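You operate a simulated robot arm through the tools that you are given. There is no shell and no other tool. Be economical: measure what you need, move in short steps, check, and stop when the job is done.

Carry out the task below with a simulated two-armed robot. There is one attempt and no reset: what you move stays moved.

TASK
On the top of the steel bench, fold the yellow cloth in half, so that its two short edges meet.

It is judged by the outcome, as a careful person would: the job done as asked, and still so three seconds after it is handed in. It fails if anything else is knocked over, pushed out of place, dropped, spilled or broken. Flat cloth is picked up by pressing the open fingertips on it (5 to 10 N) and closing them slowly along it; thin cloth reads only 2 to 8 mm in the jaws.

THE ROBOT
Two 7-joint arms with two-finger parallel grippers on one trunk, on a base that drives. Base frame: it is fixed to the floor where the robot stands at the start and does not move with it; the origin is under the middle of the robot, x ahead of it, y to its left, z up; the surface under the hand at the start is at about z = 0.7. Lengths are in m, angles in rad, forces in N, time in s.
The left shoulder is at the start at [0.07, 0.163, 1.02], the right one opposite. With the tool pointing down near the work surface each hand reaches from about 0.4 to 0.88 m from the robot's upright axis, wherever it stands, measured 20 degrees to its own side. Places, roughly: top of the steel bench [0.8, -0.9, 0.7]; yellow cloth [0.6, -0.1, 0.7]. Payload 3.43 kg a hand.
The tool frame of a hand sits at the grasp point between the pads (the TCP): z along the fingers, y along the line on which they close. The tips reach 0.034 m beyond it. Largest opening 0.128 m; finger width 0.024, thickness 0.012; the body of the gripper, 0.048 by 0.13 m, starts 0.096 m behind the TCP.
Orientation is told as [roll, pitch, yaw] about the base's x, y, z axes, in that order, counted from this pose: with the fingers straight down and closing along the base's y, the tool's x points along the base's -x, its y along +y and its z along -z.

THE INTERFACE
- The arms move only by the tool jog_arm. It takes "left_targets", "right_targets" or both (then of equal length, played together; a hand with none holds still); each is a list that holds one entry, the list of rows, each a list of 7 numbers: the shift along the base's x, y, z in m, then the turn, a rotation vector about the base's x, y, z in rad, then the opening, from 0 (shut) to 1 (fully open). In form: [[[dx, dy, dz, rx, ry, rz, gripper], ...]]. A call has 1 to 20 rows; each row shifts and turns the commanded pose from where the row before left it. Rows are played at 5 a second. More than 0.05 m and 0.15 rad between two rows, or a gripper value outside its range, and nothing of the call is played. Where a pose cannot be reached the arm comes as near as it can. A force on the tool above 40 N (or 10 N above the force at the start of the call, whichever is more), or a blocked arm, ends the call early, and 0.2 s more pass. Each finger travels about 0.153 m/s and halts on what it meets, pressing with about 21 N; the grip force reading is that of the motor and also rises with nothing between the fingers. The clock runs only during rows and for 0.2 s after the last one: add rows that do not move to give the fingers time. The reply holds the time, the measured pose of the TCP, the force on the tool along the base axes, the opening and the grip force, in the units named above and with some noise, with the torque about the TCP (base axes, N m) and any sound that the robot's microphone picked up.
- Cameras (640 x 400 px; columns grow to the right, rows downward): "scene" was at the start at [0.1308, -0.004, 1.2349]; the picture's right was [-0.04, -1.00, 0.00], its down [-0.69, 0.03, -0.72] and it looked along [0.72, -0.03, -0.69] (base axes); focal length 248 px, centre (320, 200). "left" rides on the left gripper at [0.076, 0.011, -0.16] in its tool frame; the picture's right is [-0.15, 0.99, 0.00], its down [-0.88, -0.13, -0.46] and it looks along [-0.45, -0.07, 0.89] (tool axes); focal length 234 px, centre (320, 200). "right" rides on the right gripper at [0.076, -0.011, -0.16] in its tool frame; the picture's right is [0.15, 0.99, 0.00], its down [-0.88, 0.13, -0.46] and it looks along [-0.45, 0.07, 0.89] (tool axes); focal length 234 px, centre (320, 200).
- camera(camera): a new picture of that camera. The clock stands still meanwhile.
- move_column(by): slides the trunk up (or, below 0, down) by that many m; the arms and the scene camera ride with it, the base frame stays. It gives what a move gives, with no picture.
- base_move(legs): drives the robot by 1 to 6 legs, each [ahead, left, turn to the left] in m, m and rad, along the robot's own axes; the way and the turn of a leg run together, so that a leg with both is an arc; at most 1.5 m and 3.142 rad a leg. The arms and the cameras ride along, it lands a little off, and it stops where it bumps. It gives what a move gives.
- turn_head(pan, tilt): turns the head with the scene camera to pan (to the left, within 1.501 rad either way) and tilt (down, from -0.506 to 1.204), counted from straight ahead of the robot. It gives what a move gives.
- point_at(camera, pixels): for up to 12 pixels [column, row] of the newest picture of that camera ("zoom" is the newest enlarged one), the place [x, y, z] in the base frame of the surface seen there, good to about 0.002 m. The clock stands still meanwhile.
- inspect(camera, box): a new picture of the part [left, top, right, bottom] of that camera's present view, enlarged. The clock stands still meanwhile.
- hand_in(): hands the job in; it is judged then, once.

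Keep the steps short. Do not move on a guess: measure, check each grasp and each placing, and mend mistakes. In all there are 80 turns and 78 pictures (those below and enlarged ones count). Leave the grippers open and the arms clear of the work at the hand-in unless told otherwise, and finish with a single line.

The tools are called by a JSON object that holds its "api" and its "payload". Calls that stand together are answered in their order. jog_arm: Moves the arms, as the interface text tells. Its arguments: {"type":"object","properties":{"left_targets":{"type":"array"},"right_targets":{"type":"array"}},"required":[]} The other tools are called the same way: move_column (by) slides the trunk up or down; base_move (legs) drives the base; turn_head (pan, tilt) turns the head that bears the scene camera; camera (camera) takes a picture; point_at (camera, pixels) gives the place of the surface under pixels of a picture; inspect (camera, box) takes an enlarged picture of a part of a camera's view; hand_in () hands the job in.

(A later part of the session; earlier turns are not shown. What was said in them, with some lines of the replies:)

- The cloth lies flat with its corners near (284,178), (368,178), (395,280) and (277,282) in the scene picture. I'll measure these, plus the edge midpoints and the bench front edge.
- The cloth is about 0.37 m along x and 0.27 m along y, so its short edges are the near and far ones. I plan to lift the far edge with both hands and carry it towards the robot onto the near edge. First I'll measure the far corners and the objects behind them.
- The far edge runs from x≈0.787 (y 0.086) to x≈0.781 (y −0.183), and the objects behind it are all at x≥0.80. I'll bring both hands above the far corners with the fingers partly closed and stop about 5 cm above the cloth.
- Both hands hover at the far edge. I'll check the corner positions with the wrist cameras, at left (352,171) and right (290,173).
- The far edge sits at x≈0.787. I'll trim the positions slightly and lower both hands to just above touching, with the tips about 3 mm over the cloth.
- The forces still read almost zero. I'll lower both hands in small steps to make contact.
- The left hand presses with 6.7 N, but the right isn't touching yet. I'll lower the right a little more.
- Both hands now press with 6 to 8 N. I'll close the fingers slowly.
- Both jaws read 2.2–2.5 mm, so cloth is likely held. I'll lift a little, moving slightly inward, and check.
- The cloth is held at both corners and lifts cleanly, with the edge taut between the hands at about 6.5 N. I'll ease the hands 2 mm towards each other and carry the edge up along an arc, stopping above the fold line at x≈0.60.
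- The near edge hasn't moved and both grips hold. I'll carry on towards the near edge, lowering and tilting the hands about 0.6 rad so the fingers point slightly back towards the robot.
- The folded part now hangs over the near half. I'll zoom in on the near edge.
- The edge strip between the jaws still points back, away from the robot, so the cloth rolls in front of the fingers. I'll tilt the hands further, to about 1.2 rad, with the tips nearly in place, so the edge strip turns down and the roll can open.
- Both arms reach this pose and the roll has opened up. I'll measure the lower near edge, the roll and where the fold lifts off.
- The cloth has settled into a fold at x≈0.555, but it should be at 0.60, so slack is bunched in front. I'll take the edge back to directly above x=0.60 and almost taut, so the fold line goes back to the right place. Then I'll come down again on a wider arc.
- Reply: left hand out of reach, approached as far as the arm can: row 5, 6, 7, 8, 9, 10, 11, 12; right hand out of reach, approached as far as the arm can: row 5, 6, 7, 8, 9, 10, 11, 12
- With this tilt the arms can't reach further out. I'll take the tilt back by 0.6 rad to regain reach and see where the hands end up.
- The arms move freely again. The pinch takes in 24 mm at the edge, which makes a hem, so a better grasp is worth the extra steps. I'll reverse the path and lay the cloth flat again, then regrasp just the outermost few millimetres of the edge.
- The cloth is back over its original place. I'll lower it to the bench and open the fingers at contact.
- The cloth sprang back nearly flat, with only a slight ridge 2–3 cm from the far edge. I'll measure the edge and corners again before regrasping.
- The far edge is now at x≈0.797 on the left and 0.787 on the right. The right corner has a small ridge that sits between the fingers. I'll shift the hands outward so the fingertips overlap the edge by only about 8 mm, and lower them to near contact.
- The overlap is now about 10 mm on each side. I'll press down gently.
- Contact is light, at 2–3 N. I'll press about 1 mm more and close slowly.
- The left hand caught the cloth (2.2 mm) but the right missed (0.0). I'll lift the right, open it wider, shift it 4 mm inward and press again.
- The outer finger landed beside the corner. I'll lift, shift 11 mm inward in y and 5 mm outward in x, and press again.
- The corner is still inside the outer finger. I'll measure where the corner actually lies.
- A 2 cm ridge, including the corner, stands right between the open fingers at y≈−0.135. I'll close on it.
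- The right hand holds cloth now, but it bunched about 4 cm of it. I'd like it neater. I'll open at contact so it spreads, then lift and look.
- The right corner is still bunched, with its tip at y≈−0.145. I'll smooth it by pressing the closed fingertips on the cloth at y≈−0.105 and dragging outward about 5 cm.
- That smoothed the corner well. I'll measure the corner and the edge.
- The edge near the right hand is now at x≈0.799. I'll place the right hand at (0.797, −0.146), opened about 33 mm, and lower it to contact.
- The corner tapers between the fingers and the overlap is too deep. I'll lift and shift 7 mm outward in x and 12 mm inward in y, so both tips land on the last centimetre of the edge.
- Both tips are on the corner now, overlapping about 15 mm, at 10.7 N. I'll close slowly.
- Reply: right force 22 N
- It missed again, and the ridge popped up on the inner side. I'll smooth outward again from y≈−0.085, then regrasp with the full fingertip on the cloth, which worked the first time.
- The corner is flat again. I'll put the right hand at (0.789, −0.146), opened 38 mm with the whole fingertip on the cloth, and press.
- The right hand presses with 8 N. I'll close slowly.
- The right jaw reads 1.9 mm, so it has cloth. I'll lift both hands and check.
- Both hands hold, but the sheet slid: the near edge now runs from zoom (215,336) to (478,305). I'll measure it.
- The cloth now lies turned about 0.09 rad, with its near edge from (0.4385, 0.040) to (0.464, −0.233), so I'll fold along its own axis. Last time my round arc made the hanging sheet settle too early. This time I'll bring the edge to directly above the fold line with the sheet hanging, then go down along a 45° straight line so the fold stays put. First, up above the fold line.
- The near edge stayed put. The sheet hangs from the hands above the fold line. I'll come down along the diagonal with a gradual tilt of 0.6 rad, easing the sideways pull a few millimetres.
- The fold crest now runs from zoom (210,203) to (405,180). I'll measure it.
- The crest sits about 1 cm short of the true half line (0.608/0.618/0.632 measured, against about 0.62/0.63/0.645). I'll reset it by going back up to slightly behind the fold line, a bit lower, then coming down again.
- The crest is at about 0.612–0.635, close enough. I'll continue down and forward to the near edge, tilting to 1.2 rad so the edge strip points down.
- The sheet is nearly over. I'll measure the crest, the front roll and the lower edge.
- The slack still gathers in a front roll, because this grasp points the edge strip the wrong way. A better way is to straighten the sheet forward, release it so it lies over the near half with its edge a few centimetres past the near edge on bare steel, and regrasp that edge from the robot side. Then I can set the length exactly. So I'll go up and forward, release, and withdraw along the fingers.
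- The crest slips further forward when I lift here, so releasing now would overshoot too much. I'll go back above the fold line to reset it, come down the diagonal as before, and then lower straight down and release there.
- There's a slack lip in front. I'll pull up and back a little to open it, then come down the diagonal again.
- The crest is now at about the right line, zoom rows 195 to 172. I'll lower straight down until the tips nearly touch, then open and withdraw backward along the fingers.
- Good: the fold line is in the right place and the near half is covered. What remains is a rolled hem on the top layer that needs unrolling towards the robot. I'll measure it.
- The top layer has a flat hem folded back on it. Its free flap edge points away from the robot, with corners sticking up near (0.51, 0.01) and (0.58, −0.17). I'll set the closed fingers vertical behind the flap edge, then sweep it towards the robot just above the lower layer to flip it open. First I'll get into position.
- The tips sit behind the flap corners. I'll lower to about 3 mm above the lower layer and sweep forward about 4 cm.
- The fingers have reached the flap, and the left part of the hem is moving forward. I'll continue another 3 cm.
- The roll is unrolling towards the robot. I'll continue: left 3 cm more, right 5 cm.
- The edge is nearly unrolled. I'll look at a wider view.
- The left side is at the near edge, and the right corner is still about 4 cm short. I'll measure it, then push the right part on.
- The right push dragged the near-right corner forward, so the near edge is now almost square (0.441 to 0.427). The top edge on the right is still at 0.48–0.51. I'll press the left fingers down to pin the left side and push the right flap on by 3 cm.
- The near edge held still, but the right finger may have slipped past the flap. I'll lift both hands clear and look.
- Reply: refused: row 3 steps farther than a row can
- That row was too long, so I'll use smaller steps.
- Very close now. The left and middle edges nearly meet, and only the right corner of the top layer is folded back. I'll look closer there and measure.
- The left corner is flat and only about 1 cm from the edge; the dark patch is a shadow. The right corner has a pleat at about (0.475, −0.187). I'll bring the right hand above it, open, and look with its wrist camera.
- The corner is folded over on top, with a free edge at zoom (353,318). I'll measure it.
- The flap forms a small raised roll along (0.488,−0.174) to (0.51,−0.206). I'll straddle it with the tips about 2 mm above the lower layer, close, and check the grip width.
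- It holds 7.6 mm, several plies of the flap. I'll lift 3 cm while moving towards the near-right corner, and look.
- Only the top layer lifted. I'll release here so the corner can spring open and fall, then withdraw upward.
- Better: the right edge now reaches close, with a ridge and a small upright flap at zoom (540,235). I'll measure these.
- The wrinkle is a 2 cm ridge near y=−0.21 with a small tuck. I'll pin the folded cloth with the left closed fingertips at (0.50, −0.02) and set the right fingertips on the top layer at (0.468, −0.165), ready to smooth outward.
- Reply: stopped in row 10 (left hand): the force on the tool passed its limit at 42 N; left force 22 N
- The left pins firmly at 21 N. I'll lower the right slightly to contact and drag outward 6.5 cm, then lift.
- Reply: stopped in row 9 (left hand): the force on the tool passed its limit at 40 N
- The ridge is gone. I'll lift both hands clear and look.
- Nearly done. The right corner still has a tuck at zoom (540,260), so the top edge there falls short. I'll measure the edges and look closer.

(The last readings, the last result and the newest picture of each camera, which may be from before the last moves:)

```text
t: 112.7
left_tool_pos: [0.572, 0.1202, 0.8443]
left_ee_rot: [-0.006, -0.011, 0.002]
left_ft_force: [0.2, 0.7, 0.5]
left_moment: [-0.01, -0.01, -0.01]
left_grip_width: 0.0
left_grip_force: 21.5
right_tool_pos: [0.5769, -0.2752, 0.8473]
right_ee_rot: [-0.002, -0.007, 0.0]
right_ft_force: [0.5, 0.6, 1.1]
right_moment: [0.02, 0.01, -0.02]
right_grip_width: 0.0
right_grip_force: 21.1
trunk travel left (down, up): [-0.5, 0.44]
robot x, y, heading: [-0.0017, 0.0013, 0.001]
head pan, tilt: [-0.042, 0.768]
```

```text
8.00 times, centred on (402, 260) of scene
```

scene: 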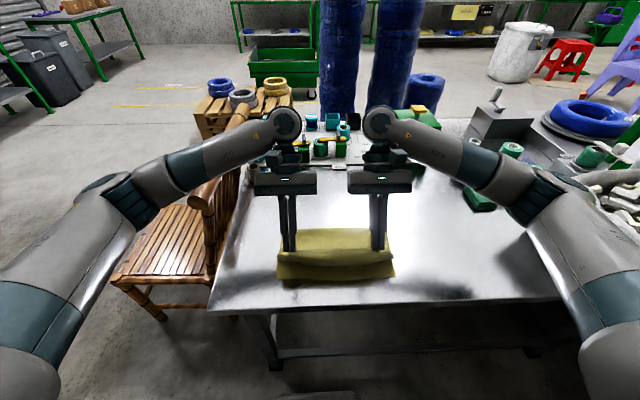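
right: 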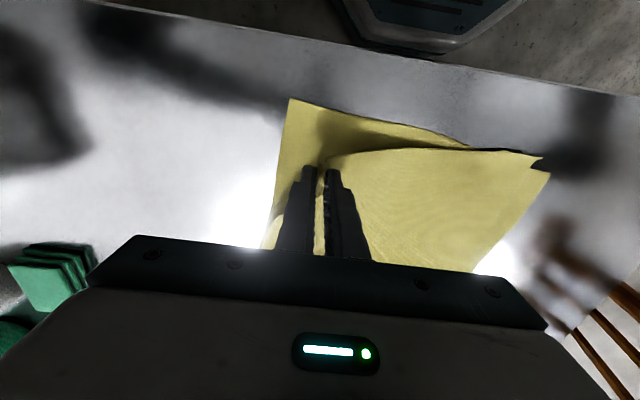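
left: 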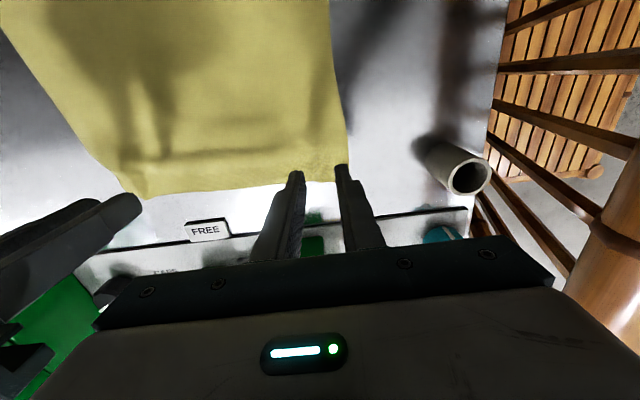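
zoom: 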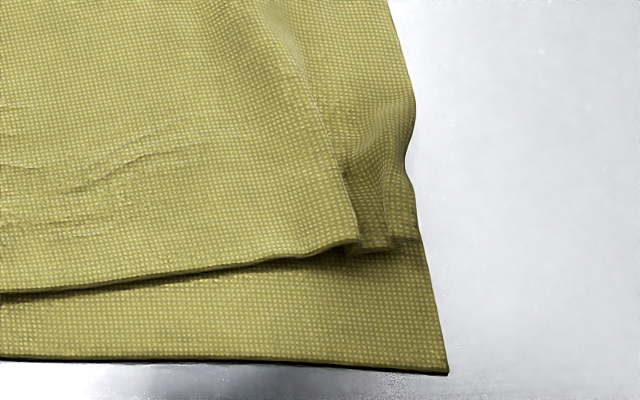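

The corner is now just a Z-pleat, but the top edge on the right is 4 cm short of the lower edge (x 0.441 against 0.402), while the left side matches. I'll pin both layers with the left fingertips at (0.55, −0.08), put the right fingertips on the top layer at (0.462, −0.222), and then drag towards the robot.

{"api": "jog_arm", "payload": {"left_targets": [[[-0.0044, -0.04, 0, 0, 0, 0, 0], [-0.0044, -0.04, 0, 0, 0, 0, 0], [-0.0044, -0.04, 0, 0, 0, 0, 0], [-0.0044, -0.04, 0, 0, 0, 0, 0], [-0.0044, -0.04, 0, 0, 0, 0, 0], [0, 0, -0.04, 0, 0, 0, 0], [0, 0, -0.04, 0, 0, 0, 0], [0, 0, -0.018, 0, 0, 0, 0], [0, 0, -0.004, 0, 0, 0, 0], [0, 0, -0.0015, 0, 0, 0, 0], [0, 0, -0.001, 0, 0, 0, 0]]], "right_targets": [[[-0.029, 0.013, -0.01, 0, 0, 0, 0], [-0.029, 0.013, -0.01, 0, 0, 0, 0], [-0.029, 0.013, -0.01, 0, 0, 0, 0], [-0.028, 0.014, -0.01, 0, 0, 0, 0], [0, 0, -0.04, 0, 0, 0, 0], [0, 0, -0.02, 0, 0, 0, 0], [0, 0, -0.005, 0, 0, 0, 0], [0, 0, -0.003, 0, 0, 0, 0], [0, 0, -0.001, 0, 0, 0, 0], [0, 0, 0, 0, 0, 0, 0], [0, 0, 0, 0, 0, 0, 0]]]}}

```text
t: 115.1
left_tool_pos: [0.553, -0.0791, 0.739]
left_ee_rot: [-0.005, -0.014, 0.004]
left_ft_force: [-0.5, -0.8, -0.4]
left_moment: [0.0, -0.03, 0.0]
left_grip_width: 0.0
left_grip_force: 21.2
right_tool_pos: [0.4654, -0.2237, 0.7372]
right_ee_rot: [-0.001, -0.006, 0.001]
right_ft_force: [0.4, -0.6, 0.1]
right_moment: [-0.01, 0.0, -0.05]
right_grip_width: 0.0
right_grip_force: 21.0
trunk travel left (down, up): [-0.5, 0.44]
robot x, y, heading: [-0.0016, 0.0002, 0.0]
head pan, tilt: [-0.042, 0.768]
```

Neither hand is loaded yet. I'll lower the left about 2.5 mm to pin and the right 1 mm, then drag 4 cm towards the robot.

{"api": "jog_arm", "payload": {"left_targets": [[[0, 0, -0.0015, 0, 0, 0, 0], [0, 0, -0.001, 0, 0, 0, 0], [0, 0, 0, 0, 0, 0, 0], [0, 0, 0, 0, 0, 0, 0], [0, 0, 0, 0, 0, 0, 0], [0, 0, 0, 0, 0, 0, 0], [0, 0, 0, 0, 0, 0, 0], [0, 0, 0, 0, 0, 0, 0], [0, 0, 0, 0, 0, 0, 0]]], "right_targets": [[[0, 0, -0.001, 0, 0, 0, 0], [0, 0, 0, 0, 0, 0, 0], [-0.006, -0.001, 0, 0, 0, 0, 0], [-0.006, -0.001, 0, 0, 0, 0, 0], [-0.006, -0.001, 0, 0, 0, 0, 0], [-0.006, -0.001, 0, 0, 0, 0, 0], [-0.006, -0.001, 0, 0, 0, 0, 0], [-0.006, -0.001, 0, 0, 0, 0, 0], [-0.004, 0, 0, 0, 0, 0, 0]]]}}

{"api": "inspect", "payload": {"camera": "scene", "box": [275, 195, 435, 295]}}

```text
t: 117.1
left_tool_pos: [0.5536, -0.0794, 0.7387]
left_ee_rot: [-0.004, -0.014, 0.004]
left_ft_force: [0.2, -0.1, -0.5]
left_moment: [0.01, -0.03, -0.03]
left_grip_width: 0.0
left_grip_force: 20.6
right_tool_pos: [0.4236, -0.2293, 0.7369]
right_ee_rot: [0.0, -0.006, 0.0]
right_ft_force: [1.4, 0.6, 3.5]
right_moment: [0.01, 0.0, 0.0]
right_grip_width: 0.0
right_grip_force: 20.5
trunk travel left (down, up): [-0.5, 0.44]
robot x, y, heading: [-0.0008, 0.0003, -0.006]
head pan, tilt: [-0.042, 0.768]
```

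```text
4.00 times, centred on (355, 245) of scene
```

zoom: 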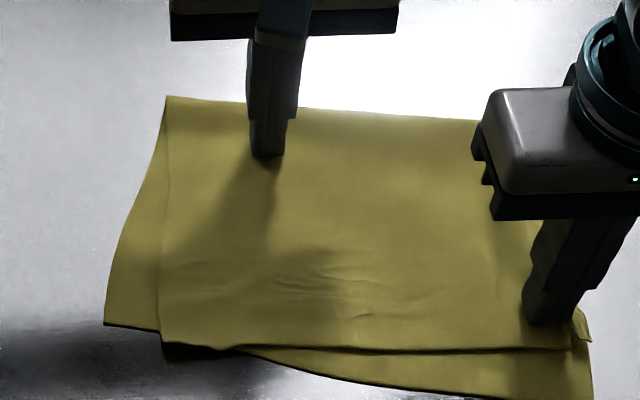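

The left hand wasn't actually pressing, so the whole cloth turned with the drag. I'll pin properly with the left now, lift the right straight up, and measure the edges and the tuck.

{"api": "jog_arm", "payload": {"left_targets": [[[0, 0, -0.001, 0, 0, 0, 0], [0, 0, -0.001, 0, 0, 0, 0], [0, 0, -0.001, 0, 0, 0, 0], [0, 0, 0, 0, 0, 0, 0], [0, 0, 0, 0, 0, 0, 0]]], "right_targets": [[[0, 0, 0.02, 0, 0, 0, 0], [0, 0, 0.03, 0, 0, 0, 0], [0.03, -0.02, 0.03, 0, 0, 0, 0.2], [0.03, -0.03, 0.01, 0, 0, 0, 0.3], [0, 0, 0, 0, 0, 0, 0.3]]]}}

{"api": "inspect", "payload": {"camera": "scene", "box": [285, 215, 445, 315]}}

```text
t: 118.3
left_tool_pos: [0.5528, -0.079, 0.7348]
left_ee_rot: [-0.006, -0.015, 0.005]
left_ft_force: [0.2, 0.7, 12.6]
left_moment: [0.01, 0.07, 0.02]
left_grip_width: 0.0002
left_grip_force: 21.0
right_tool_pos: [0.4857, -0.2806, 0.8261]
right_ee_rot: [-0.002, -0.007, 0.001]
right_ft_force: [-0.5, -0.5, 0.0]
right_moment: [0.04, 0.04, -0.02]
right_grip_width: 0.0384
right_grip_force: 0.1
trunk travel left (down, up): [-0.5, 0.44]
robot x, y, heading: [0.0034, 0.0019, -0.0]
head pan, tilt: [-0.042, 0.768]
```

```text
4.00 times, centred on (365, 265) of scene
```

zoom: 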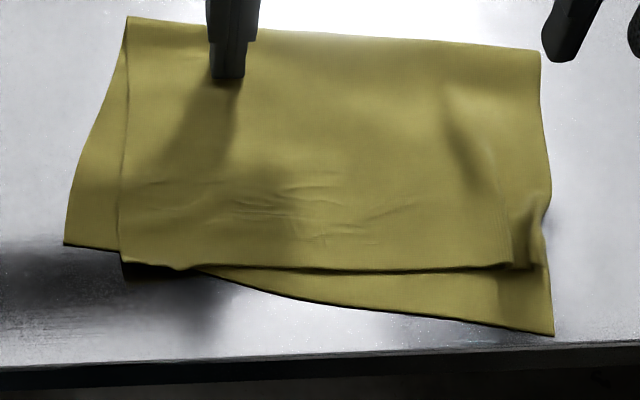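

The left pins with 12.6 N now. I'll measure the edges and the pleat.

{"api": "point_at", "payload": {"camera": "zoom", "pixels": [[68, 243], [300, 295], [430, 315], [548, 331], [122, 258], [300, 268], [430, 270], [500, 264], [508, 240], [530, 262], [545, 215], [535, 55]]}}

```text
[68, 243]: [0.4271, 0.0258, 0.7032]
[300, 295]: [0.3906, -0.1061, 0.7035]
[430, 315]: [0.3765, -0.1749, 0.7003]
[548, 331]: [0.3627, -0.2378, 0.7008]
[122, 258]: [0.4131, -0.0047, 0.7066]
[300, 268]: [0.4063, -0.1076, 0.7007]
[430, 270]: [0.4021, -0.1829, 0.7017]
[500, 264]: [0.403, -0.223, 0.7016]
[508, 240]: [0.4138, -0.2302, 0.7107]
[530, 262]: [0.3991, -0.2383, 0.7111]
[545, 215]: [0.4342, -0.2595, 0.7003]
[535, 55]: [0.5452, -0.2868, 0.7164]
```

The lower edge runs from (0.427, 0.026) to (0.363, −0.238). The top-left corner matches to within about 6 mm, but the top-right corner at (0.40, −0.242) is 3.7 cm short. I'll straddle that raised corner with the right fingers, tips just above the lower layer, close, and lift 2 cm.

{"api": "jog_arm", "payload": {"right_targets": [[[-0.037, 0.0215, -0.01, 0, 0, 0, 0.27], [-0.036, 0.0215, -0.01, 0, 0, 0, 0.27], [0, 0, -0.03, 0, 0, 0, 0.27], [0, 0, -0.025, 0, 0, 0, 0.27], [0, 0, -0.009, 0, 0, 0, 0.27], [0, 0, -0.003, 0, 0, 0, 0.27], [0, 0, 0, 0, 0, 0, 0.27], [0, 0, 0, 0, 0, 0, 0.2], [0, 0, 0, 0, 0, 0, 0.13], [0, 0, 0, 0, 0, 0, 0.06], [0, 0, 0, 0, 0, 0, 0], [0, 0, 0, 0, 0, 0, 0], [0, 0, 0, 0, 0, 0, 0], [0, 0, 0.01, 0, 0, 0, 0], [0, 0, 0.012, 0, 0, 0, 0], [0, 0, 0, 0, 0, 0, 0]]]}}

{"api": "inspect", "payload": {"camera": "scene", "box": [285, 215, 445, 315]}}

```text
t: 121.7
left_tool_pos: [0.5517, -0.0781, 0.7354]
left_ee_rot: [-0.006, -0.016, 0.003]
left_ft_force: [3.4, -0.8, 20.0]
left_moment: [0.01, 0.05, 0.0]
left_grip_width: 0.0001
left_grip_force: 21.7
right_tool_pos: [0.4101, -0.2375, 0.7632]
right_ee_rot: [0.001, -0.008, 0.0]
right_ft_force: [-0.5, -0.3, 0.6]
right_moment: [0.03, 0.01, -0.02]
right_grip_width: 0.0069
right_grip_force: 21.3
trunk travel left (down, up): [-0.5, 0.44]
robot x, y, heading: [0.0033, -0.0014, -0.003]
head pan, tilt: [-0.042, 0.768]
```

```text
4.00 times, centred on (365, 265) of scene
```

zoom: 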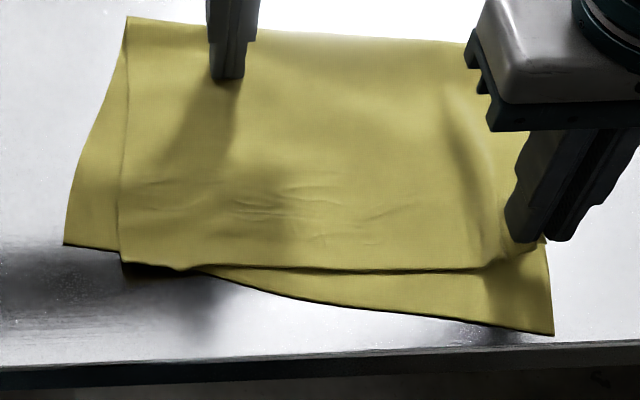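

The right hand holds the corner (6.9 mm), and the lower layer stayed in place. I'll move it 4 cm towards the robot, lower, open, and withdraw straight up.

{"api": "jog_arm", "payload": {"right_targets": [[[-0.008, 0, 0, 0, 0, 0, 0], [-0.008, 0, 0, 0, 0, 0, 0], [-0.008, 0, 0, 0, 0, 0, 0], [-0.008, 0, 0, 0, 0, 0, 0], [-0.006, 0, -0.005, 0, 0, 0, 0], [-0.002, 0, -0.01, 0, 0, 0, 0], [0, 0, -0.005, 0, 0, 0, 0], [0, 0, 0, 0, 0, 0, 0.1], [0, 0, 0, 0, 0, 0, 0.25], [0, 0, 0, 0, 0, 0, 0.35], [0, 0, 0, 0, 0, 0, 0.35], [0, 0, 0.03, 0, 0, 0, 0.35], [0, 0, 0.04, 0, 0, 0, 0.35], [0.03, -0.02, 0.02, 0, 0, 0, 0.2], [0.03, -0.02, 0.02, 0, 0, 0, 0], [0, 0, 0, 0, 0, 0, 0]]]}}

{"api": "inspect", "payload": {"camera": "scene", "box": [285, 215, 445, 315]}}

```text
t: 125.1
left_tool_pos: [0.5514, -0.0783, 0.7359]
left_ee_rot: [-0.004, -0.015, 0.006]
left_ft_force: [2.0, 0.0, 22.8]
left_moment: [0.02, 0.07, 0.01]
left_grip_width: 0.0
left_grip_force: 21.2
right_tool_pos: [0.4383, -0.2769, 0.8515]
right_ee_rot: [0.0, -0.007, 0.0]
right_ft_force: [-0.3, -0.5, -0.3]
right_moment: [0.0, -0.02, 0.0]
right_grip_width: 0.0001
right_grip_force: 21.1
right hand out of reach, approached as far as the arm can: row 4, 5
trunk travel left (down, up): [-0.5, 0.44]
robot x, y, heading: [-0.0001, -0.0011, 0.002]
head pan, tilt: [-0.042, 0.768]
```

```text
4.00 times, centred on (365, 265) of scene
```

zoom: 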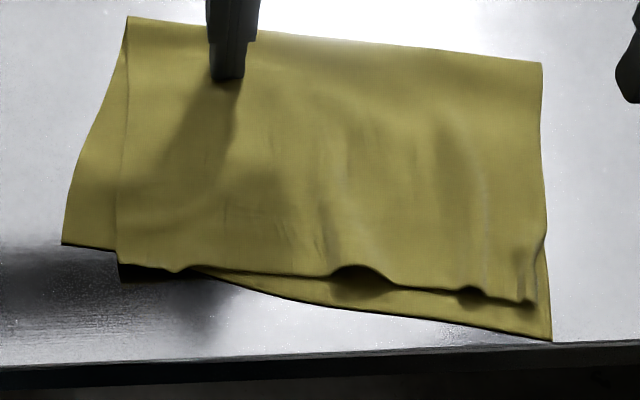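

That worked: the right edge is now within about 1.5 cm, and the remaining slack is a small hump at zoom (355,270). I'll pin the right end with the right fingertips, put the left fingertips on the top layer left of the hump, and then drag left to open it.

{"api": "jog_arm", "payload": {"left_targets": [[[0, 0, 0.03, 0, 0, 0, 0], [-0.035, 0, 0, 0, 0, 0, 0], [-0.035, 0, 0, 0, 0, 0, 0], [-0.037, 0, 0, 0, 0, 0, 0], [0, 0, -0.015, 0, 0, 0, 0], [0, 0, -0.01, 0, 0, 0, 0], [0, 0, -0.003, 0, 0, 0, 0], [0, 0, -0.001, 0, 0, 0, 0], [0, 0, 0, 0, 0, 0, 0]]], "right_targets": [[[-0.009, 0.0245, -0.02, 0, 0, 0, 0], [-0.009, 0.0245, -0.02, 0, 0, 0, 0], [0, 0, -0.04, 0, 0, 0, 0], [0, 0, -0.025, 0, 0, 0, 0], [0, 0, -0.006, 0, 0, 0, 0], [0, 0, -0.002, 0, 0, 0, 0], [0, 0, -0.0015, 0, 0, 0, 0], [0, 0, -0.001, 0, 0, 0, 0], [0, 0, 0, 0, 0, 0, 0]]]}}

```text
t: 127.1
left_tool_pos: [0.4472, -0.0795, 0.7361]
left_ee_rot: [-0.006, -0.014, 0.003]
left_ft_force: [2.3, 0.5, 12.1]
left_moment: [0.05, 0.01, 0.01]
left_grip_width: 0.0001
left_grip_force: 21.1
right_tool_pos: [0.4205, -0.2294, 0.7368]
right_ee_rot: [0.001, -0.007, 0.0]
right_ft_force: [-1.1, 0.6, 5.0]
right_moment: [-0.03, 0.04, 0.0]
right_grip_width: 0.0002
right_grip_force: 21.2
trunk travel left (down, up): [-0.5, 0.44]
robot x, y, heading: [0.0003, 0.0002, -0.001]
head pan, tilt: [-0.042, 0.768]
5 turns are left
```

Both hands press (12 N and 5 N). I'll drag the left fingertips 3.5 cm to the left along the edge, then lift both hands clear and open the grippers.

{"api": "jog_arm", "payload": {"left_targets": [[[0, 0, 0.0005, 0, 0, 0, 0], [0.0016, 0.007, 0, 0, 0, 0, 0], [0.0016, 0.007, 0, 0, 0, 0, 0], [0.0016, 0.007, 0, 0, 0, 0, 0], [0.0016, 0.007, 0, 0, 0, 0, 0], [0.0016, 0.007, 0, 0, 0, 0, 0], [0, 0, 0, 0, 0, 0, 0], [0, 0, 0.03, 0, 0, 0, 0], [0, 0, 0.04, 0, 0, 0, 0], [0.02, 0.03, 0.03, 0, 0, 0, 0], [0.03, 0.03, 0.02, 0, 0, 0, 0.5], [0.02, 0.04, 0, 0, 0, 0, 1], [0.02, 0.04, 0, 0, 0, 0, 1], [0, 0, 0, 0, 0, 0, 1]]], "right_targets": [[[0, 0, -0.001, 0, 0, 0, 0], [0, 0, 0, 0, 0, 0, 0], [0, 0, 0, 0, 0, 0, 0], [0, 0, 0, 0, 0, 0, 0], [0, 0, 0, 0, 0, 0, 0], [0, 0, 0, 0, 0, 0, 0], [0, 0, 0, 0, 0, 0, 0], [0, 0, 0.03, 0, 0, 0, 0], [0, 0, 0.04, 0, 0, 0, 0], [0.02, -0.03, 0.03, 0, 0, 0, 0], [0.03, -0.03, 0.02, 0, 0, 0, 0.5], [0.03, -0.03, 0, 0, 0, 0, 1], [0.03, -0.03, 0, 0, 0, 0, 1], [0, 0, 0, 0, 0, 0, 1]]]}}

{"api": "inspect", "payload": {"camera": "scene", "box": [285, 215, 445, 315]}}

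```text
t: 130.1
left_tool_pos: [0.543, 0.0945, 0.8597]
left_ee_rot: [-0.004, -0.014, 0.004]
left_ft_force: [0.9, -0.4, 0.1]
left_moment: [0.0, 0.02, -0.01]
left_grip_width: 0.1279
left_grip_force: 0.1
right_tool_pos: [0.5293, -0.3493, 0.8516]
right_ee_rot: [-0.001, -0.009, 0.0]
right_ft_force: [-0.2, 1.1, -0.1]
right_moment: [0.0, 0.01, -0.03]
right_grip_width: 0.1278
right_grip_force: 0.2
trunk travel left (down, up): [-0.5, 0.44]
robot x, y, heading: [0.0012, 0.0021, -0.002]
head pan, tilt: [-0.042, 0.768]
```

```text
4.00 times, centred on (365, 265) of scene
4 turns are left
```

zoom: 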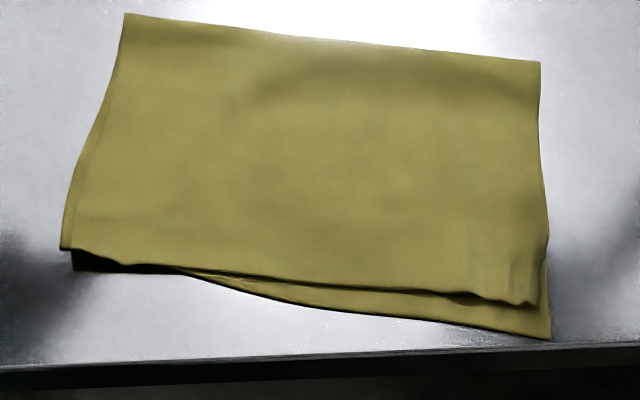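

The left side matches and the middle is within about 1 cm. I'll measure the remaining gap at the right corner.

{"api": "point_at", "payload": {"camera": "zoom", "pixels": [[64, 245], [300, 300], [430, 319], [547, 335], [70, 246], [300, 281], [430, 288], [500, 298], [532, 301], [536, 240], [535, 68], [130, 20]]}}

```text
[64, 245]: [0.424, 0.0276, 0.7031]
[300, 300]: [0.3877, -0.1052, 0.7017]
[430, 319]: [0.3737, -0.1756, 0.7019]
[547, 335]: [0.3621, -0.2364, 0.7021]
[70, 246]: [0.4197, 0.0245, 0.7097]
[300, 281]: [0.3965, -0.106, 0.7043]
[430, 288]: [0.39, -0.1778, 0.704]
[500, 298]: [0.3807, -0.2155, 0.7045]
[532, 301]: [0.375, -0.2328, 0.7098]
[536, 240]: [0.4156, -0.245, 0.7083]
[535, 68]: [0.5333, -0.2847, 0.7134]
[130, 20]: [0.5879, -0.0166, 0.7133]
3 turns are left
```

The edges now meet to within 0.4 cm at the left, 0.9 cm in the middle and 1.3–1.6 cm at the right, with the fold lying flat. I'll move the open hands a bit further clear.

{"api": "jog_arm", "payload": {"left_targets": [[[0, 0.03, 0.02, 0, 0, 0, 1], [0, 0.04, 0.01, 0, 0, 0, 1], [0, 0.04, 0.01, 0, 0, 0, 1], [0, 0, 0, 0, 0, 0, 1]]], "right_targets": [[[0, 0, 0.02, 0, 0, 0, 1], [0, 0, 0.02, 0, 0, 0, 1], [0, 0, 0, 0, 0, 0, 1], [0, 0, 0, 0, 0, 0, 1]]]}}

```text
t: 131.1
left_tool_pos: [0.5418, 0.2053, 0.8969]
left_ee_rot: [-0.003, -0.013, 0.002]
left_ft_force: [-0.1, -0.5, 0.2]
left_moment: [0.02, -0.02, -0.01]
left_grip_width: 0.1281
left_grip_force: 0.0
right_tool_pos: [0.5307, -0.3482, 0.894]
right_ee_rot: [0.002, -0.006, -0.001]
right_ft_force: [0.5, 0.3, -0.4]
right_moment: [0.02, 0.05, -0.01]
right_grip_width: 0.1281
right_grip_force: 0.0
trunk travel left (down, up): [-0.5, 0.44]
robot x, y, heading: [-0.0023, -0.0, -0.001]
head pan, tilt: [-0.042, 0.768]
2 turns are left
```

Both grippers are open and clear of the cloth, so I'm handing in.

{"api": "hand_in", "payload": {}}

```text
The job is handed in.
```

The yellow cloth is folded in half on the steel bench, with its short edges meeting to within about 0.4 cm at the left, 0.9 cm in the middle and 1.5 cm at the right; it now lies turned about 14° from where it started, and I saw nothing else disturbed.
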